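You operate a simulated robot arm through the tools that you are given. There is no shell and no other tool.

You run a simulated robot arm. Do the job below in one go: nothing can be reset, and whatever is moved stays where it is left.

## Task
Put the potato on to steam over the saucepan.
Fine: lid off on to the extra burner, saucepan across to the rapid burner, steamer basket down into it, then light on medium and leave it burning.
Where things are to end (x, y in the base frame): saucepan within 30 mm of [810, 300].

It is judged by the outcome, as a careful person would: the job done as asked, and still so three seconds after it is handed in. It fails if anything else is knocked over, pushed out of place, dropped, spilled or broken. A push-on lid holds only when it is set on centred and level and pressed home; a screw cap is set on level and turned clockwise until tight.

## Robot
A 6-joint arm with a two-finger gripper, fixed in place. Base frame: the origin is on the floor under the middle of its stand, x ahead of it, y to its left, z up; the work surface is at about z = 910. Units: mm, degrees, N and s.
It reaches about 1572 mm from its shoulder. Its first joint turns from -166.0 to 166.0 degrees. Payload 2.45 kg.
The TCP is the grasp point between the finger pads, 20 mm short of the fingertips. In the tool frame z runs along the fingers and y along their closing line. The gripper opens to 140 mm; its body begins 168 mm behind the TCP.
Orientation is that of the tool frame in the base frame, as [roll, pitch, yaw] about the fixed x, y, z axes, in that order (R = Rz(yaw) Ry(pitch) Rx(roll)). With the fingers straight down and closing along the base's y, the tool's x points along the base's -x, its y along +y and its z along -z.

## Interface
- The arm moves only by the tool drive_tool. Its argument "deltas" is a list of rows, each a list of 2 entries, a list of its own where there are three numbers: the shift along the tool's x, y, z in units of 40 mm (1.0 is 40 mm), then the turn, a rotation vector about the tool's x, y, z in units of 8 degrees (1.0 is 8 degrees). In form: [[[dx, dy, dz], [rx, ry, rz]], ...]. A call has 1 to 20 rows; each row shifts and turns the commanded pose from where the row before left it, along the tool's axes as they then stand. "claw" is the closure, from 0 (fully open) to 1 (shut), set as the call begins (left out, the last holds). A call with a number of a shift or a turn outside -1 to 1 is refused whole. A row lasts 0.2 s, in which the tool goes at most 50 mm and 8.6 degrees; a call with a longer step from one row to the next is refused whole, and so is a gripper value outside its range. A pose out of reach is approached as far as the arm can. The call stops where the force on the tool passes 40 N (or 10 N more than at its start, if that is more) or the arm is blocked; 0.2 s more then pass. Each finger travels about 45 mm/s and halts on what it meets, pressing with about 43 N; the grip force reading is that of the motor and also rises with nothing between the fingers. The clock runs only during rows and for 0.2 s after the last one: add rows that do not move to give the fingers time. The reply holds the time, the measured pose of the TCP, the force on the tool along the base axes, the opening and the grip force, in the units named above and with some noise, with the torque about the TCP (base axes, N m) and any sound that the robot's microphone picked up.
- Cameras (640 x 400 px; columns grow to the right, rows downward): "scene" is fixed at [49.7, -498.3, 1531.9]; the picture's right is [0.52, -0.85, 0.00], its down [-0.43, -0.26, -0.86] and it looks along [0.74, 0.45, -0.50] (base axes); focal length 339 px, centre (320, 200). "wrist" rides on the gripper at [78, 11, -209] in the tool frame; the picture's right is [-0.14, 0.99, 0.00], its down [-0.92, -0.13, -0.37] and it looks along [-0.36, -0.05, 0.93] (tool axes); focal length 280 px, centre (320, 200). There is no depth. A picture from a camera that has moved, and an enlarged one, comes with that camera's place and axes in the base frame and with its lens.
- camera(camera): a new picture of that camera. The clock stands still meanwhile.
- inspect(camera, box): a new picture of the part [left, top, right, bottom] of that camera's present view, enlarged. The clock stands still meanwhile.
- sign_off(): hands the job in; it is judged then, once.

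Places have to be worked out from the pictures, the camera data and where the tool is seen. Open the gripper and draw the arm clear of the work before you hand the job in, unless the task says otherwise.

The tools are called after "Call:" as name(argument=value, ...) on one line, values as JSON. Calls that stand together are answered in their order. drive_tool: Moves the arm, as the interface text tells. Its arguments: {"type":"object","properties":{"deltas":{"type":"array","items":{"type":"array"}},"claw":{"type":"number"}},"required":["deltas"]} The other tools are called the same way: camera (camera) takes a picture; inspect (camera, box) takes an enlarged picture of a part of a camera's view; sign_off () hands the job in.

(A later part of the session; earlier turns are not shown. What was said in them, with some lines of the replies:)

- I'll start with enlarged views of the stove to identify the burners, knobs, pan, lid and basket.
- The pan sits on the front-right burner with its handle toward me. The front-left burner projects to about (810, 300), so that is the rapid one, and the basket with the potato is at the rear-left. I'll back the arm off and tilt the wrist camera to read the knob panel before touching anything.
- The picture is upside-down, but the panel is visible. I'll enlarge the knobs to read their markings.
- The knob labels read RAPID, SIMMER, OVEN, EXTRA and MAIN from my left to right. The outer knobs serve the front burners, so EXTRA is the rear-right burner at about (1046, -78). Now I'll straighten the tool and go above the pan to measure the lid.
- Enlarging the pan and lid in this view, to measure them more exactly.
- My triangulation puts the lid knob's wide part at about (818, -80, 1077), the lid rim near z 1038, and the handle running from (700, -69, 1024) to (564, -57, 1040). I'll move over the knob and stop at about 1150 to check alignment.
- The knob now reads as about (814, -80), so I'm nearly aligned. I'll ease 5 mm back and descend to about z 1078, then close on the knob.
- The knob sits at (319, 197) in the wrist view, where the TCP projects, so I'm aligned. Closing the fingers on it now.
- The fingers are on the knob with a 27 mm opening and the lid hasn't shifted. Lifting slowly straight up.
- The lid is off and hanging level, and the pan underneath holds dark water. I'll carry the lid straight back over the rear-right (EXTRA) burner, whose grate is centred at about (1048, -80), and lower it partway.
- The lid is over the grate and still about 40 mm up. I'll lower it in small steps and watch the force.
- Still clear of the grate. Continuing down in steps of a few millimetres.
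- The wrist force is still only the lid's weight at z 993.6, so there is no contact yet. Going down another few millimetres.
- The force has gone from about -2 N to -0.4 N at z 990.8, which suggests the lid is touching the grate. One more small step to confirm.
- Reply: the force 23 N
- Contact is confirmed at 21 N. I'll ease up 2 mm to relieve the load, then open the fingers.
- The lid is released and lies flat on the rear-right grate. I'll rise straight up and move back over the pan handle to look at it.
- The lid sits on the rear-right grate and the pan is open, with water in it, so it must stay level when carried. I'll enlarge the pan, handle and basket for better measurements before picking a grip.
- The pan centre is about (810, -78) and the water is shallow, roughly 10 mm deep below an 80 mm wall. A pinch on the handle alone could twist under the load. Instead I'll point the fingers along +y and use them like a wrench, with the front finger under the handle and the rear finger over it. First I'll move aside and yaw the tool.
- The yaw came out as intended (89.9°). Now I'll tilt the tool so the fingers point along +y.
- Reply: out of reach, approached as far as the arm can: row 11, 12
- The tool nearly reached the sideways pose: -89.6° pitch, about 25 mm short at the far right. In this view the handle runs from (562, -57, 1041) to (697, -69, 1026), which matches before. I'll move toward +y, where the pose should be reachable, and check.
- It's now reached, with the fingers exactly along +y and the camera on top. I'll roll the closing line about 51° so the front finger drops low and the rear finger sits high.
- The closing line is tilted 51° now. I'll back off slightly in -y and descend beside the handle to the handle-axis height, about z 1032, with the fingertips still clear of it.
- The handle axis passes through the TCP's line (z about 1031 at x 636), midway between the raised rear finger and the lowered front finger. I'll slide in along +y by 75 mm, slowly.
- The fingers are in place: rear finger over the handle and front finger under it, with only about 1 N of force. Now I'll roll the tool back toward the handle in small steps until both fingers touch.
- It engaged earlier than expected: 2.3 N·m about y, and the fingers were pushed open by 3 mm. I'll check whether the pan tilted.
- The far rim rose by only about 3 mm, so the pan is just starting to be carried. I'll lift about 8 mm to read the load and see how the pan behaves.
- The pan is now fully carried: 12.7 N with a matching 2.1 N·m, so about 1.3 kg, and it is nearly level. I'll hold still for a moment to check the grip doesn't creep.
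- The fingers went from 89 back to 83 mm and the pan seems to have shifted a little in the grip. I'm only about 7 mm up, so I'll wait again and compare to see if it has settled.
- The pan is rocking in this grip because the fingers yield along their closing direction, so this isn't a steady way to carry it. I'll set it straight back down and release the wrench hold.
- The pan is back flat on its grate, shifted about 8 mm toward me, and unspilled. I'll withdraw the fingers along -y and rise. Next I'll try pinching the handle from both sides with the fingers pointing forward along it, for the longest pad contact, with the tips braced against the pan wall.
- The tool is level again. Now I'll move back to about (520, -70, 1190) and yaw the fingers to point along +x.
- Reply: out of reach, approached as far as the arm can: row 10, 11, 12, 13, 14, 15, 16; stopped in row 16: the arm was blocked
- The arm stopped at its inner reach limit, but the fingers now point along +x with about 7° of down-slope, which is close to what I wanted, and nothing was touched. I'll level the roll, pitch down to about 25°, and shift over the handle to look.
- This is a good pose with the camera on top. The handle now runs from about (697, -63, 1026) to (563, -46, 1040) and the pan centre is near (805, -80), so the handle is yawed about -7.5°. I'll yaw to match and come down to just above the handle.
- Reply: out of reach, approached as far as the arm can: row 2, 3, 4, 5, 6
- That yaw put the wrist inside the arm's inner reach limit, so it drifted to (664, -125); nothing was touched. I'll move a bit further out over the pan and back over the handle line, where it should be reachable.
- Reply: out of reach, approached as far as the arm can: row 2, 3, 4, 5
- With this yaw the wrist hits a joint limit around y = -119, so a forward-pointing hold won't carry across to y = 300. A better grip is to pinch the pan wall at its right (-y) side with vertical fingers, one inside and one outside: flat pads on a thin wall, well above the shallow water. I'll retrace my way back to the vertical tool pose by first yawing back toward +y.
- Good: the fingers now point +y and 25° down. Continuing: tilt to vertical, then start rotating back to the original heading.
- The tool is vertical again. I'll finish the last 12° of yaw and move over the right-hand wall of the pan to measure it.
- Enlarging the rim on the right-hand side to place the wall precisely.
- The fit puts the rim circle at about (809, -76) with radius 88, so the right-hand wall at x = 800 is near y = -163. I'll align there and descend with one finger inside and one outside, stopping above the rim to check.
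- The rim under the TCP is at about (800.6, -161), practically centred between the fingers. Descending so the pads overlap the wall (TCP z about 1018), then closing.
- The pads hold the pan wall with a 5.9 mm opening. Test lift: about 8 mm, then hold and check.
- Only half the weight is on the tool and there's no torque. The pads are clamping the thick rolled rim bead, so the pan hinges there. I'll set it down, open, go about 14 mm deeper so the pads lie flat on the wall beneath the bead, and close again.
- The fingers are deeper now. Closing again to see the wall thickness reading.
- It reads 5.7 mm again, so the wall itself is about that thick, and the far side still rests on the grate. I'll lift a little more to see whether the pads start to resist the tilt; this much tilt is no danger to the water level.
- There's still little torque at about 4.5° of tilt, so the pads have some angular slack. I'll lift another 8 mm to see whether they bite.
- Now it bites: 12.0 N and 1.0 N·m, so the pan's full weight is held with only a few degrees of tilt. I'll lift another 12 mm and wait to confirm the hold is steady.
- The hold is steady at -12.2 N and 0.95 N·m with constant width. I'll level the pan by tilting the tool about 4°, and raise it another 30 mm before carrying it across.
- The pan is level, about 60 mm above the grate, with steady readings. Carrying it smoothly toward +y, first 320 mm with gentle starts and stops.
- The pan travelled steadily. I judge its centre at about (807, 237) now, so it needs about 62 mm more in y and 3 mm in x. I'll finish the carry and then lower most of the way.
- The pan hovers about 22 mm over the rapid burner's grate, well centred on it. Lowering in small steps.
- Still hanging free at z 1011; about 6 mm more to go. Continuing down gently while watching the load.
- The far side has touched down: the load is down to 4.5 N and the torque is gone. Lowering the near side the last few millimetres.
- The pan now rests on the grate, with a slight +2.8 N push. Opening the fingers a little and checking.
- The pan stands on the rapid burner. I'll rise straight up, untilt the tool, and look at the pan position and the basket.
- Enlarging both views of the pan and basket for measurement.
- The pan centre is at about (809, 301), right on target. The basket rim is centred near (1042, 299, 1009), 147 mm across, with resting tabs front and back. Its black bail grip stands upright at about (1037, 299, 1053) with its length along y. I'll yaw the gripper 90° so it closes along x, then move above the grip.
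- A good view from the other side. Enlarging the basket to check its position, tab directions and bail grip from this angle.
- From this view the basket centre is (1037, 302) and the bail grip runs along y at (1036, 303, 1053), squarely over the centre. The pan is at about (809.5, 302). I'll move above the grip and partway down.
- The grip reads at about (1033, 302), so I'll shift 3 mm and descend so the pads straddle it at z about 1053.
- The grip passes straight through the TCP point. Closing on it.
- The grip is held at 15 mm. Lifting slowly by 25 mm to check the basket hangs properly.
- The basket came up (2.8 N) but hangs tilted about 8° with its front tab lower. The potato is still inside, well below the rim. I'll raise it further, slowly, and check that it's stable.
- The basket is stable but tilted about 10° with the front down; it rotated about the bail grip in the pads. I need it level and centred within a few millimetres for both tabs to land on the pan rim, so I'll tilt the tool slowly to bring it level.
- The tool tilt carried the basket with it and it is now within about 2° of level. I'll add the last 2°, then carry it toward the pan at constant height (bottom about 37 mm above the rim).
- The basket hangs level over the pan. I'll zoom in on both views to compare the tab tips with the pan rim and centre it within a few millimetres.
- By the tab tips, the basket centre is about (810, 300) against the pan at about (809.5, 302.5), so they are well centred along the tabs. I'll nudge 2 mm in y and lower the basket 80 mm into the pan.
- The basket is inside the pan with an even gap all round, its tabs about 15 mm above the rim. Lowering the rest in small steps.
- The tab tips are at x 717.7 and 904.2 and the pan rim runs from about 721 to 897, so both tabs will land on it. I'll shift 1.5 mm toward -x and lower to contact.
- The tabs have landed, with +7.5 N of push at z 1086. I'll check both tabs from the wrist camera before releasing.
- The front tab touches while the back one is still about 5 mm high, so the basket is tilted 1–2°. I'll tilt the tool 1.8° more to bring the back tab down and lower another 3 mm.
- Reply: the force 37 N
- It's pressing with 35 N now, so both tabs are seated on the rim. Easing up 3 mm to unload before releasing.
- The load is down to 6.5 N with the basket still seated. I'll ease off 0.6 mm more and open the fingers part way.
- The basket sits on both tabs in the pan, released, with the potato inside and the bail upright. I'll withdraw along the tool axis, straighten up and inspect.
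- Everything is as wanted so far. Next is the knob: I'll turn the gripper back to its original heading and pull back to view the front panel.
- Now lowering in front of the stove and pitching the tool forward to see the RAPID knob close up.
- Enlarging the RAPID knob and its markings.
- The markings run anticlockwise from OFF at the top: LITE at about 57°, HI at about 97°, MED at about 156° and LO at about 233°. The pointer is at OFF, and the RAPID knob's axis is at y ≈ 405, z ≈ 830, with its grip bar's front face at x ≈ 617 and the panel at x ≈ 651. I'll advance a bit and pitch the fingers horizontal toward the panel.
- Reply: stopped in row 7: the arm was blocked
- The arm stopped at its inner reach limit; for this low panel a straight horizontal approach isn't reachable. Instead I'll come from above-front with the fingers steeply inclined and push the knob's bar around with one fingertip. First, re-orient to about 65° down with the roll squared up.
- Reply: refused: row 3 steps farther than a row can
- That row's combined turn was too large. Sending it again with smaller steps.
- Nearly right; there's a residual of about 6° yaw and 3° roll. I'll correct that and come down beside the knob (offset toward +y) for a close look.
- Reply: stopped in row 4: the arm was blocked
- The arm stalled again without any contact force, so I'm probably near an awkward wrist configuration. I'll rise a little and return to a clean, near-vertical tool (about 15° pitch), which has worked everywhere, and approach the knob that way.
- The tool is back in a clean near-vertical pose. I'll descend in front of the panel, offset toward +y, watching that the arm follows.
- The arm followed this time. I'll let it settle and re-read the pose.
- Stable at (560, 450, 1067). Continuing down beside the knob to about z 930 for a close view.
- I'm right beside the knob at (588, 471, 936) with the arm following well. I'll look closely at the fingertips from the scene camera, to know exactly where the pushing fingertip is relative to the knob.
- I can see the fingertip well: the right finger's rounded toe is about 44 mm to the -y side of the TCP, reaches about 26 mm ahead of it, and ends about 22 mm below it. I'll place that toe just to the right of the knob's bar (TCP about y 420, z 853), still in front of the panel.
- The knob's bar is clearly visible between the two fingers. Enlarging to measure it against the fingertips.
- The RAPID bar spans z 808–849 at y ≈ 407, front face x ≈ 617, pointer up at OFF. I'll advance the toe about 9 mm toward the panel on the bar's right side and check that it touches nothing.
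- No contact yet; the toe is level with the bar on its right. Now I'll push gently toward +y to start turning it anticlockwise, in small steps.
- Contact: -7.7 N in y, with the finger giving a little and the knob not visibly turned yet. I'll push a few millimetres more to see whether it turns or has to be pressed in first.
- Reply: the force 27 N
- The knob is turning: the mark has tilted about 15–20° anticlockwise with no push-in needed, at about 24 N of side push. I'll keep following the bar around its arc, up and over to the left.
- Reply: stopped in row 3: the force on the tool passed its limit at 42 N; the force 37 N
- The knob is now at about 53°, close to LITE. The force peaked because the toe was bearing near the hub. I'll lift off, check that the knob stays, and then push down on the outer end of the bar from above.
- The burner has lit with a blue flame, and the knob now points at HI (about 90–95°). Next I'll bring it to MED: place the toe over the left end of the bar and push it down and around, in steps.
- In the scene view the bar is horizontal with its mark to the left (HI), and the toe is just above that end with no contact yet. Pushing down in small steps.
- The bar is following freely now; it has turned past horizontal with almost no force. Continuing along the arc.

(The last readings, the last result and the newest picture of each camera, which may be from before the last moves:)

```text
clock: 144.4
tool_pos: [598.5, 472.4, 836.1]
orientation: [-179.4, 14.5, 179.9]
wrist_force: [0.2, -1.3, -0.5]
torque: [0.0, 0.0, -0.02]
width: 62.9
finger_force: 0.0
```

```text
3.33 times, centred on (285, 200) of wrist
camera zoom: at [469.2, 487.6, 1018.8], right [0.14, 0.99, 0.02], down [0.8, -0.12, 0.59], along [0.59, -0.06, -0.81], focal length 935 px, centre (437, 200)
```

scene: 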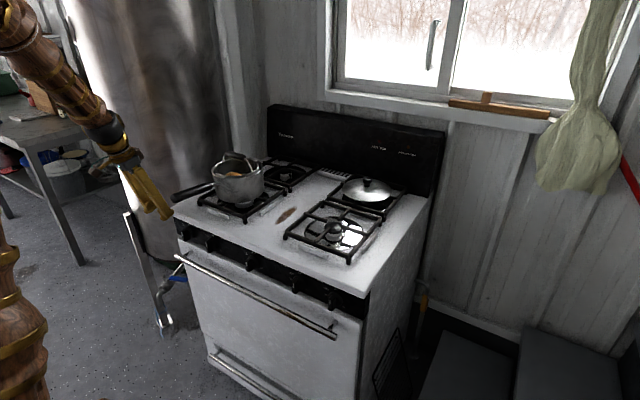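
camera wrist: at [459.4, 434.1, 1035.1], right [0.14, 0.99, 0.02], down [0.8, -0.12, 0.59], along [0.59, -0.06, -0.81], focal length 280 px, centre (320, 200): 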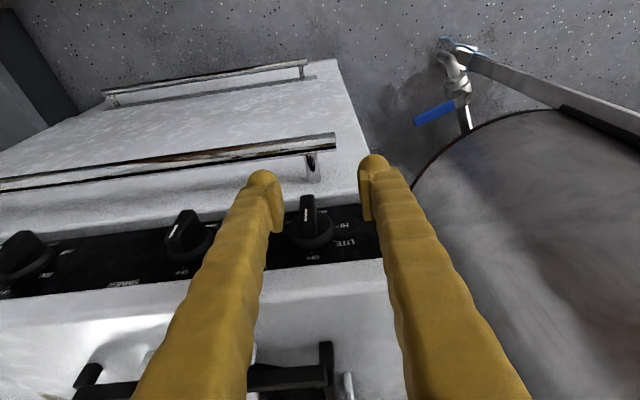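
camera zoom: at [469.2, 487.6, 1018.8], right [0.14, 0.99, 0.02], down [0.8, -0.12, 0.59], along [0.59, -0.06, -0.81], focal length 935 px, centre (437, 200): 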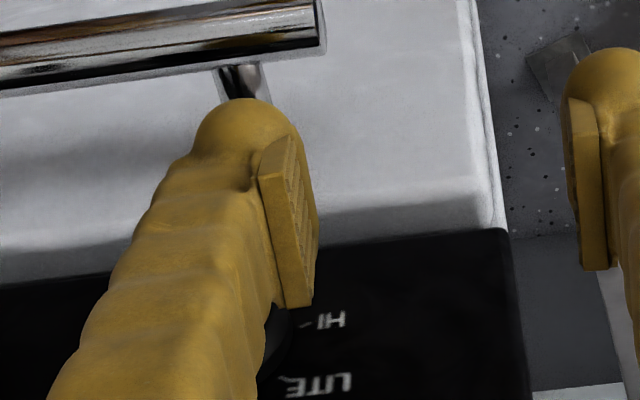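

Zooming in on the knob from the scene camera to read its present angle, and checking the flame.

Call:
inspect(camera="scene", box=[180, 215, 220, 245])

Call:
inspect(camera="scene", box=[190, 150, 290, 220])

```text
13.33 times, centred on (200, 230) of scene
camera zoom: at [49.7, -498.3, 1531.9], right [0.52, -0.85, 0.0], down [-0.43, -0.26, -0.86], along [0.74, 0.45, -0.5], focal length 4524 px, centre (1920, -200)
```

zoom: 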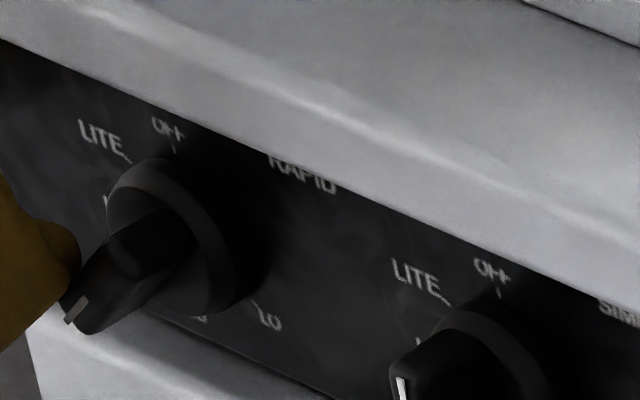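

```text
5.71 times, centred on (240, 185) of scene
camera zoom: at [49.7, -498.3, 1531.9], right [0.52, -0.85, 0.0], down [-0.43, -0.26, -0.86], along [0.74, 0.45, -0.5], focal length 1939 px, centre (777, 286)
```

zoom: 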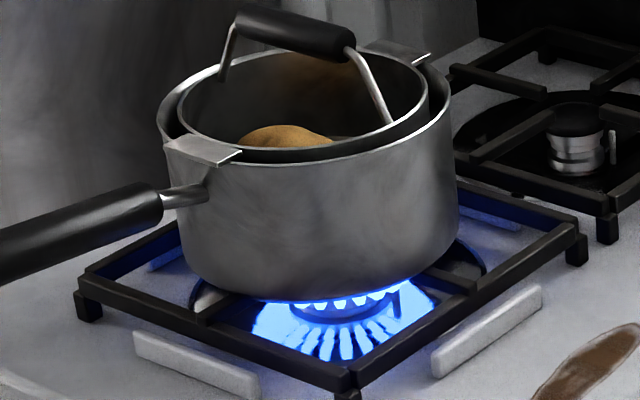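

The flame is burning well. To read the knob properly I'll lift the finger clear and look from the wrist camera.

Call:
drive_tool(deltas=[[[-0.1, 0.1, -0.35], [0, 0, 0]], [[-0.1, 0.1, -0.4], [0, 0, 0]], [[0, 0, -0.4], [0, 0, 0]], [[0, 0, 0], [0, 0, 0]]])

Call:
inspect(camera="scene", box=[180, 215, 220, 245])

Call:
camera(camera="wrist")

```text
clock: 145.4
tool_pos: [593.5, 482.2, 883.7]
orientation: [-179.3, 14.6, 179.8]
wrist_force: [-1.0, -0.7, 0.2]
torque: [-0.01, -0.01, 0.02]
width: 63.0
finger_force: 0.1
```

```text
13.33 times, centred on (200, 230) of scene
camera zoom: at [49.7, -498.3, 1531.9], right [0.52, -0.85, 0.0], down [-0.43, -0.26, -0.86], along [0.74, 0.45, -0.5], focal length 4524 px, centre (1920, -200)
```

zoom: 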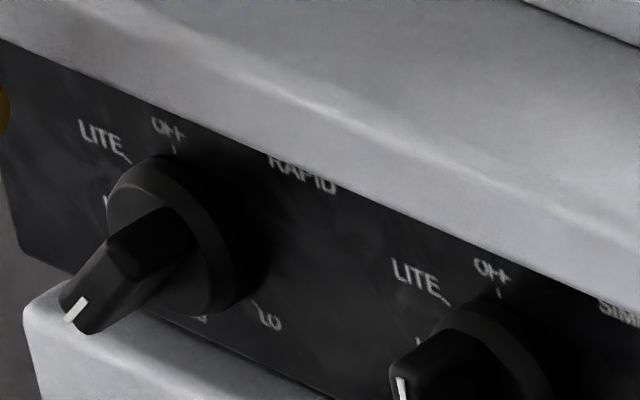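

```text
taken
camera wrist: at [465.1, 495.7, 1065.7], right [0.14, 0.99, 0.02], down [0.8, -0.12, 0.59], along [0.59, -0.06, -0.81], focal length 280 px, centre (320, 200)
```

wrist: 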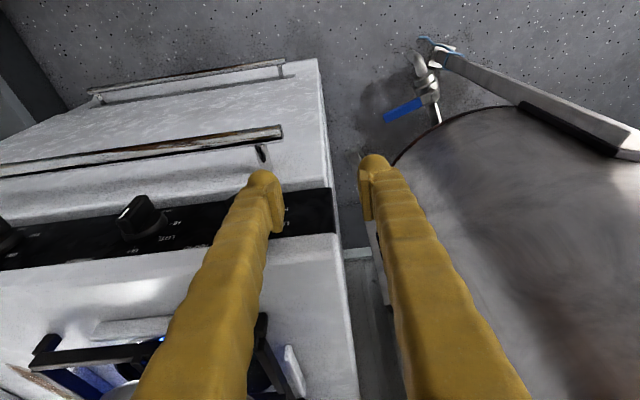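

The knob is hidden behind the finger in the wrist view, so I'll slide sideways at this height until it shows between the fingers.

Call:
drive_tool(deltas=[[[0, -0.8, 0], [0, 0, 0]], [[0, -0.75, 0], [0, 0, 0]], [[0, 0, 0], [0, 0, 0]]])

Call:
inspect(camera="wrist", box=[240, 150, 390, 260])

```text
clock: 146.2
tool_pos: [595.2, 418.9, 882.9]
orientation: [-179.3, 14.6, 180.0]
wrist_force: [0.6, 0.6, 0.4]
torque: [0.05, -0.02, 0.03]
width: 62.9
finger_force: 0.1
```

```text
3.64 times, centred on (315, 205) of wrist
camera zoom: at [466.6, 433.2, 1065.6], right [0.14, 0.99, 0.02], down [0.8, -0.12, 0.59], along [0.59, -0.06, -0.81], focal length 1020 px, centre (338, 182)
```

zoom: 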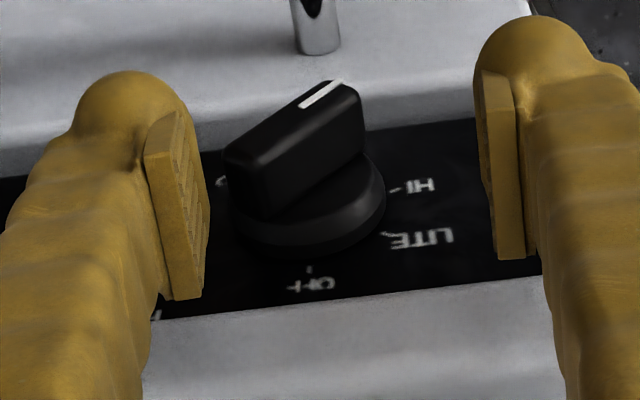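

The RAPID pointer now reads about 125–128°, between HI and MED. I'll check the neighbouring SIMMER knob (at OFF), which has the same layout, to pin down exactly where the MED tick sits.

Call:
inspect(camera="wrist", box=[90, 170, 230, 270])

Call:
inspect(camera="scene", box=[205, 230, 245, 260])

```text
4.00 times, centred on (160, 220) of wrist
camera zoom: at [466.6, 433.2, 1065.6], right [0.14, 0.99, 0.02], down [0.8, -0.12, 0.59], along [0.59, -0.06, -0.81], focal length 1122 px, centre (960, 120)
```

zoom: 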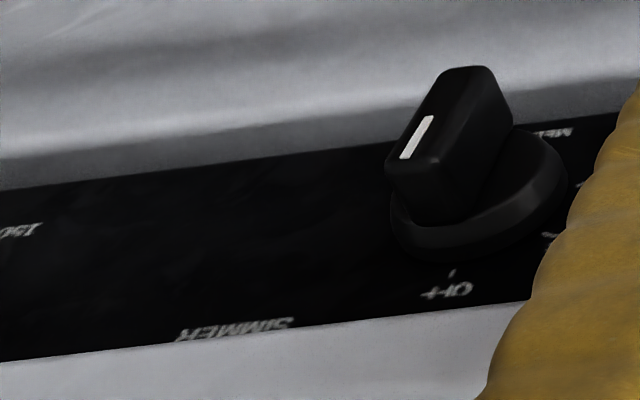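

```text
13.33 times, centred on (225, 245) of scene
camera zoom: at [49.7, -498.3, 1531.9], right [0.52, -0.85, 0.0], down [-0.43, -0.26, -0.86], along [0.74, 0.45, -0.5], focal length 4524 px, centre (1587, -400)
```

zoom: 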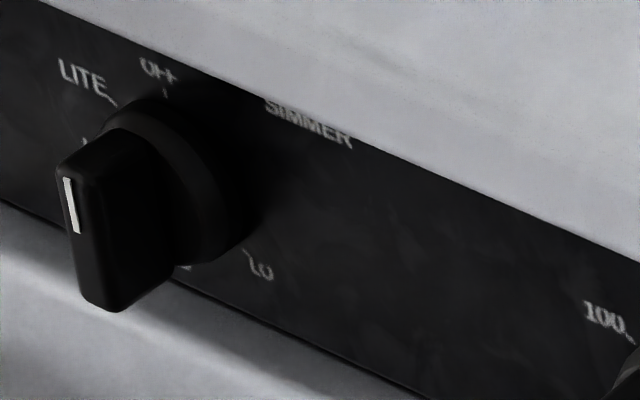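

The MED tick is at about 157–160°. I'll return the toe to the outer left end of the bar and push it roughly 30° further, then recheck.

Call:
drive_tool(deltas=[[[0, 0.7, 0], [0, 0, 0]], [[0, 0.7, 0], [0, 0, 0]], [[-0.06, 0, 0.02], [0, 0, 0]], [[0.12, 0, 0.46], [0, 0, 0]], [[0.12, 0, 0.46], [0, 0, 0]], [[0.05, 0, 0.2], [0, 0, 0]], [[0, 0, 0], [0, 0, 0]]])

Call:
inspect(camera="scene", box=[160, 200, 240, 270])

```text
clock: 147.8
tool_pos: [596.9, 475.1, 834.9]
orientation: [-179.3, 14.6, 179.9]
wrist_force: [0.8, 0.1, -0.2]
torque: [-0.01, -0.05, 0.02]
width: 63.0
finger_force: 0.0
```

```text
5.71 times, centred on (200, 235) of scene
camera zoom: at [49.7, -498.3, 1531.9], right [0.52, -0.85, 0.0], down [-0.43, -0.26, -0.86], along [0.74, 0.45, -0.5], focal length 1939 px, centre (1006, 0)
```

zoom: 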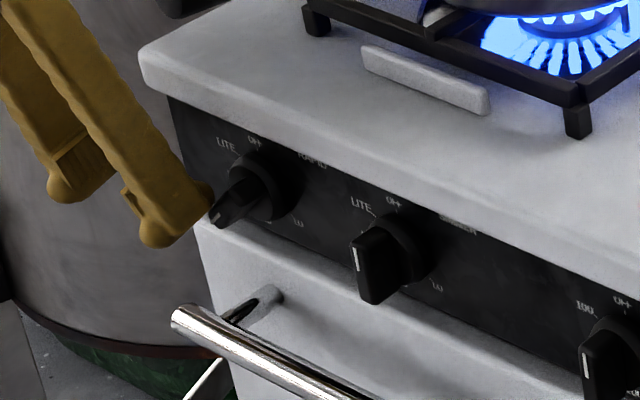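

No contact yet. Now pushing down and inward to carry the bar toward MED.

Call:
drive_tool(deltas=[[[0.038, -0.03, 0.145], [0, 0, 0]], [[0.032, -0.06, 0.121], [0, 0, 0]], [[0, 0, 0], [0, 0, 0]]])

Call:
inspect(camera="scene", box=[160, 200, 240, 270])

```text
clock: 148.6
tool_pos: [596.2, 471.5, 825.0]
orientation: [-179.4, 14.7, 179.9]
wrist_force: [0.6, 1.2, 0.8]
torque: [-0.05, 0.01, 0.06]
width: 62.3
finger_force: 0.0
```

```text
5.71 times, centred on (200, 235) of scene
camera zoom: at [49.7, -498.3, 1531.9], right [0.52, -0.85, 0.0], down [-0.43, -0.26, -0.86], along [0.74, 0.45, -0.5], focal length 1939 px, centre (1006, 0)
```

zoom: 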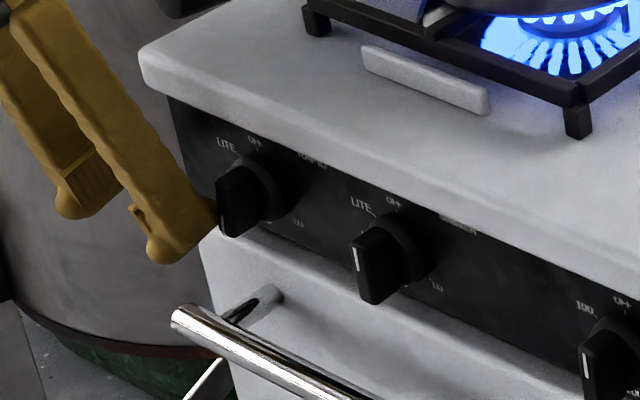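

The bar now looks nearly vertical with the mark at the bottom. I'll back the finger off to the left, lift, and look at the pointer.

Call:
drive_tool(deltas=[[[0, 0.3, 0], [0, 0, 0]], [[-0.1, 0.1, -0.4], [0, 0, 0]], [[-0.12, 0, -0.5], [0, 0, 0]], [[-0.12, 0, -0.5], [0, 0, 0]], [[0, -0.8, 0], [0, 0, 0]], [[0, -0.9, 0], [0, 0, 0]], [[0, 0, 0], [0, 0, 0]]])

Call:
inspect(camera="wrist", box=[240, 150, 390, 260])

Call:
inspect(camera="scene", box=[180, 215, 220, 245])

```text
clock: 150.2
tool_pos: [593.6, 418.7, 882.3]
orientation: [-179.3, 14.7, 179.9]
wrist_force: [-0.3, -1.3, 0.3]
torque: [0.0, -0.01, 0.01]
width: 63.1
finger_force: 0.1
```

```text
3.64 times, centred on (315, 205) of wrist
camera zoom: at [465.3, 433.5, 1064.9], right [0.14, 0.99, 0.02], down [0.8, -0.12, 0.59], along [0.59, -0.06, -0.81], focal length 1020 px, centre (338, 182)
```

zoom: 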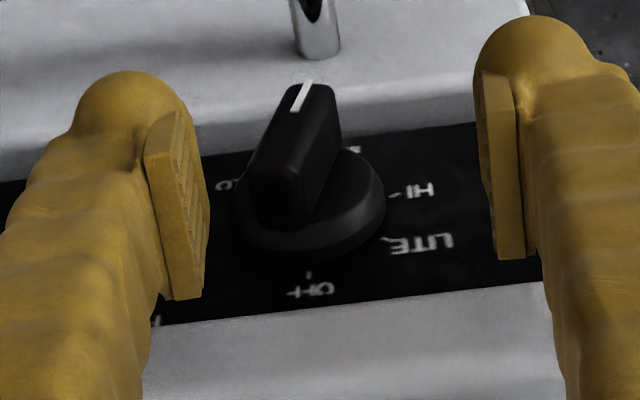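

```text
13.33 times, centred on (200, 230) of scene
camera zoom: at [49.7, -498.3, 1531.9], right [0.52, -0.85, 0.0], down [-0.43, -0.26, -0.86], along [0.74, 0.45, -0.5], focal length 4524 px, centre (1920, -200)
```

zoom: 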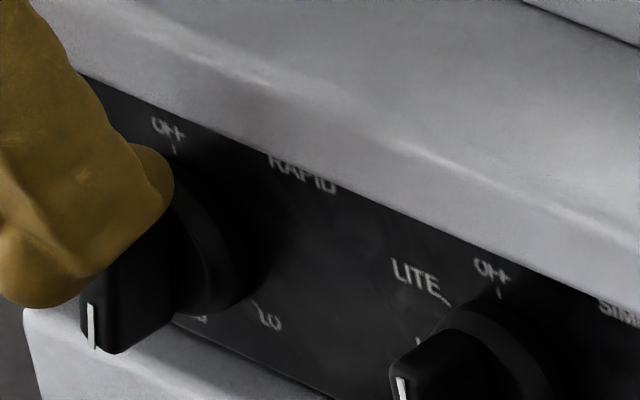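

The pointer now reads somewhere between 163° and 171°. Zooming further to compare it with the MED label.

Call:
inspect(camera="wrist", box=[285, 165, 345, 210])

Call:
inspect(camera="scene", box=[190, 160, 290, 220])

```text
8.89 times, centred on (315, 188) of wrist
camera zoom: at [465.3, 433.5, 1064.9], right [0.14, 0.99, 0.02], down [0.8, -0.12, 0.59], along [0.59, -0.06, -0.81], focal length 2492 px, centre (364, 311)
```

zoom: 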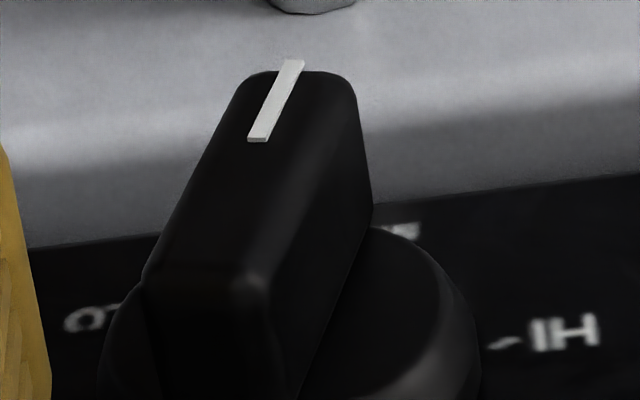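

```text
6.40 times, centred on (240, 190) of scene
camera zoom: at [49.7, -498.3, 1531.9], right [0.52, -0.85, 0.0], down [-0.43, -0.26, -0.86], along [0.74, 0.45, -0.5], focal length 2172 px, centre (832, 264)
```

zoom: 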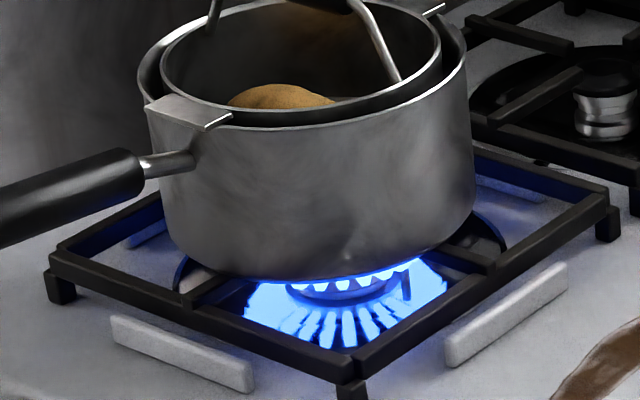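

Measured along the bar's edges the pointer is at about 164–165°, and the MED label centre fits at about 160°, so the knob is on MED within a few degrees. The flame is burning steadily under the pan. I'll retreat away from the knob, open the gripper and rise clear.

Call:
drive_tool(deltas=[[[0, 0.7, -0.3], [0, 0, 0]], [[0, 0.3, -0.9], [0, 0, 0]], [[0, 0, -1], [0, 0, 0]], [[0, 0, -1], [0, 0, 0]], [[0, 0, -1], [0, 0, 0]], [[0, 0, -1], [0, 0, 0]], [[0, 0, -1], [0, 0, 0]], [[0, 0, -1], [0, 0, 0]], [[0, 0, -0.5], [0, 0, 0]], [[0, 0, 0], [0, 0, 0]]])

Call:
camera(camera="scene")

Call:
camera(camera="wrist")

```text
clock: 152.4
tool_pos: [519.5, 462.4, 1179.7]
orientation: [-179.4, 14.6, 179.9]
wrist_force: [-0.9, -0.3, 0.1]
torque: [-0.01, -0.01, 0.02]
width: 63.0
finger_force: 0.2
```

```text
taken
```

scene: 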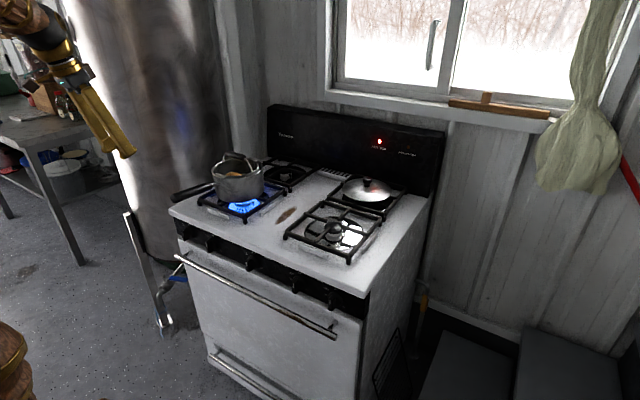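

```text
taken
camera wrist: at [390.4, 476.1, 1363.3], right [0.14, 0.99, 0.02], down [0.8, -0.12, 0.59], along [0.59, -0.06, -0.81], focal length 280 px, centre (320, 200)
```

wrist: 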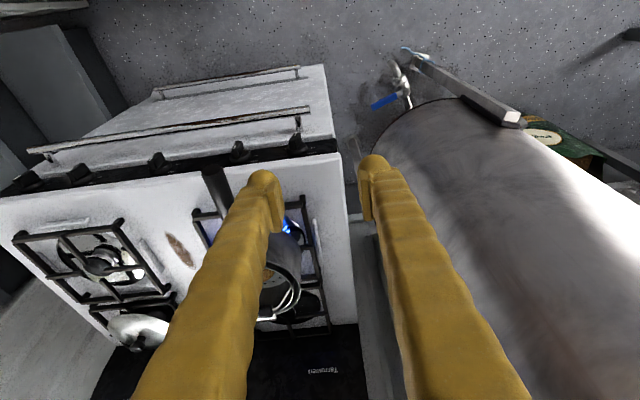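

The hot-top light is on and the burner is lit. Enlarging the knob, pan and lid for a final check, with the gripper opening fully.

Call:
drive_tool(deltas=[[[0, 0, 0], [0, 0, 0]], [[0, 0, 0], [0, 0, 0]], [[0, 0, 0], [0, 0, 0]], [[0, 0, 0], [0, 0, 0]], [[0, 0, 0], [0, 0, 0]]], claw=0)

Call:
inspect(camera="scene", box=[175, 210, 235, 255])

Call:
inspect(camera="scene", box=[160, 130, 420, 270])

Call:
inspect(camera="wrist", box=[200, 120, 330, 200])

```text
clock: 153.6
tool_pos: [518.9, 461.6, 1181.3]
orientation: [-179.3, 14.6, 179.9]
wrist_force: [0.2, -0.4, -0.1]
torque: [-0.01, 0.0, 0.0]
width: 139.8
finger_force: 0.1
```

```text
8.89 times, centred on (205, 232) of scene
camera zoom: at [49.7, -498.3, 1531.9], right [0.52, -0.85, 0.0], down [-0.43, -0.26, -0.86], along [0.74, 0.45, -0.5], focal length 3016 px, centre (1342, -89)
```

zoom: 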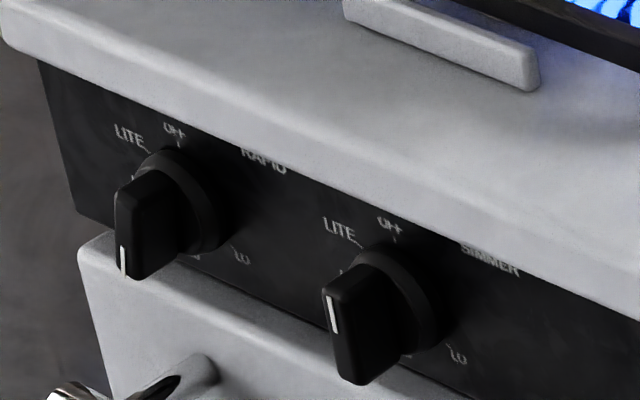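

```text
2.46 times, centred on (290, 200) of scene
camera zoom: at [49.7, -498.3, 1531.9], right [0.52, -0.85, 0.0], down [-0.43, -0.26, -0.86], along [0.74, 0.45, -0.5], focal length 835 px, centre (394, 200)
```

zoom: 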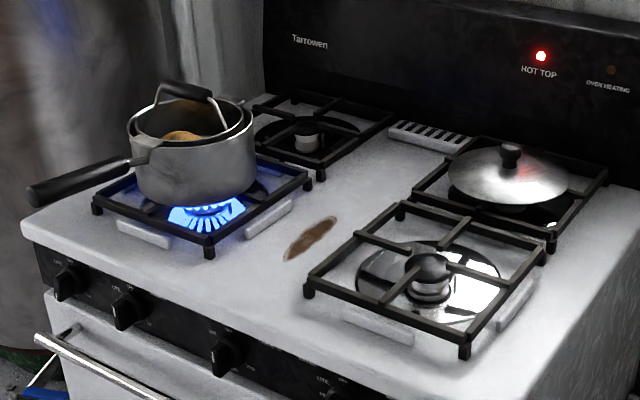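

```text
4.92 times, centred on (265, 160) of wrist
camera zoom: at [390.4, 476.1, 1363.2], right [0.14, 0.99, 0.02], down [0.8, -0.12, 0.59], along [0.59, -0.06, -0.81], focal length 1380 px, centre (591, 397)
```

zoom: 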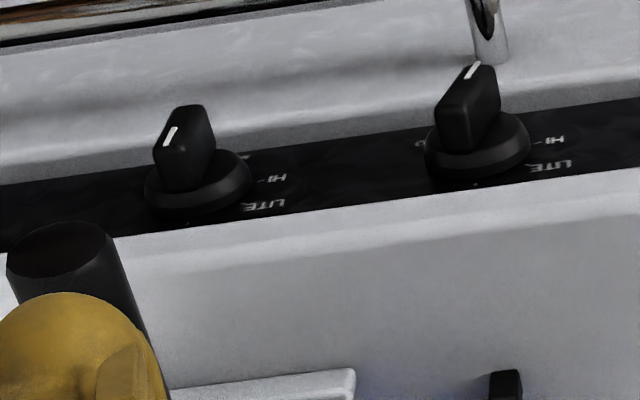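

The RAPID pointer points straight at MED (the labels put MED at about 160–165°) and SIMMER is untouched at OFF. The flame is burning under the pan, the basket with the potato sits in it, and the lid rests on the EXTRA burner. I'll draw the arm back and up, well clear.

Call:
drive_tool(deltas=[[[0, 0, -0.8], [0, 0, 0]], [[0, 0, -1], [0, 0, 0]], [[0, 0, -1], [0, 0, 0]], [[0, 0, -0.6], [0, 0, 0]], [[0, 0, 0], [0, 0, 0]], [[0, 0, 0], [0, 0, 0]]])

Call:
camera(camera="scene")

Call:
inspect(camera="scene", box=[170, 130, 300, 230])

Call:
camera(camera="wrist")

```text
clock: 155.0
tool_pos: [483.1, 465.7, 1312.7]
orientation: [-179.4, 14.6, 179.9]
wrist_force: [0.9, 0.0, 0.5]
torque: [-0.04, 0.05, 0.04]
width: 140.1
finger_force: 0.1
```

```text
taken
```

scene: 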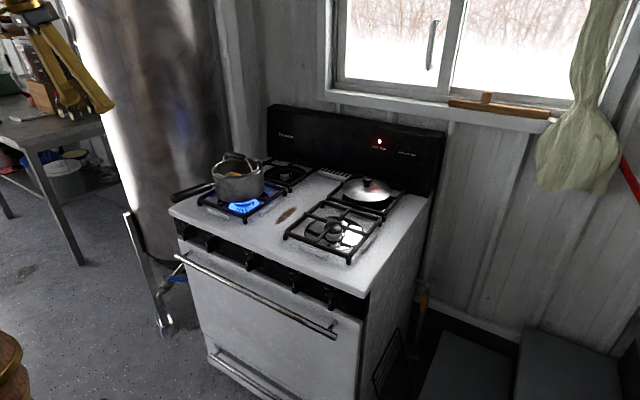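

```text
4.00 times, centred on (235, 180) of scene
camera zoom: at [49.7, -498.3, 1531.9], right [0.52, -0.85, 0.0], down [-0.43, -0.26, -0.86], along [0.74, 0.45, -0.5], focal length 1357 px, centre (660, 280)
```

zoom: 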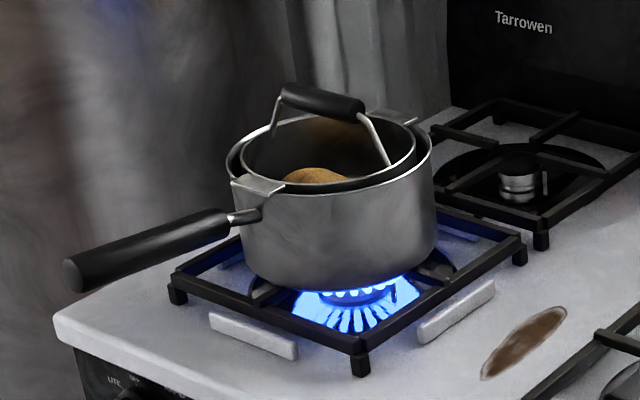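

```text
taken
camera wrist: at [354.7, 480.3, 1495.0], right [0.14, 0.99, 0.02], down [0.8, -0.12, 0.59], along [0.59, -0.06, -0.81], focal length 280 px, centre (320, 200)
```

wrist: 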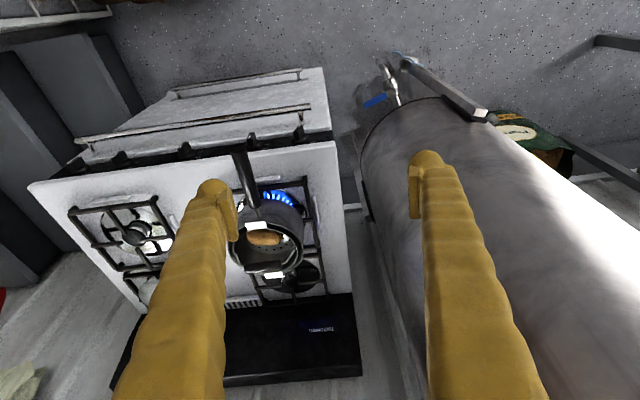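

The arm is clear with the gripper open. The lid is on the extra burner, the pan is at about (809, 302) over the rapid burner, the basket is resting in it, and the flame is steady on medium. Nothing else has been disturbed, so I'm handing the job in.

Call:
sign_off()

```text
The job is handed in.
```

The potato is on to steam: the saucepan is on the rapid burner with the steamer basket in it, and the burner is lit on medium. I've handed the job in, and no result has come back.

- **Lid:** it is off the pan and lying flat on the extra burner (rear right).
- **Saucepan:** it stands on the rapid burner, centred at about (809, 302) by the camera, so well within the 30 mm allowed. No water was spilled that I could see.
- **Basket:** it sits down in the pan with its front and back tabs on the rim and the potato inside.
- **Burner:** the flame was burning when I drew the arm away. The pointer is within about 5–10° of the MED mark; I couldn't read it more exactly from the pictures.

My first two grips on the pan didn't hold it steady. It shifted about 8 mm on its original burner before I found a secure hold on its wall.

The other burners and knobs weren't touched, and the gripper is open with the arm clear of the stove.
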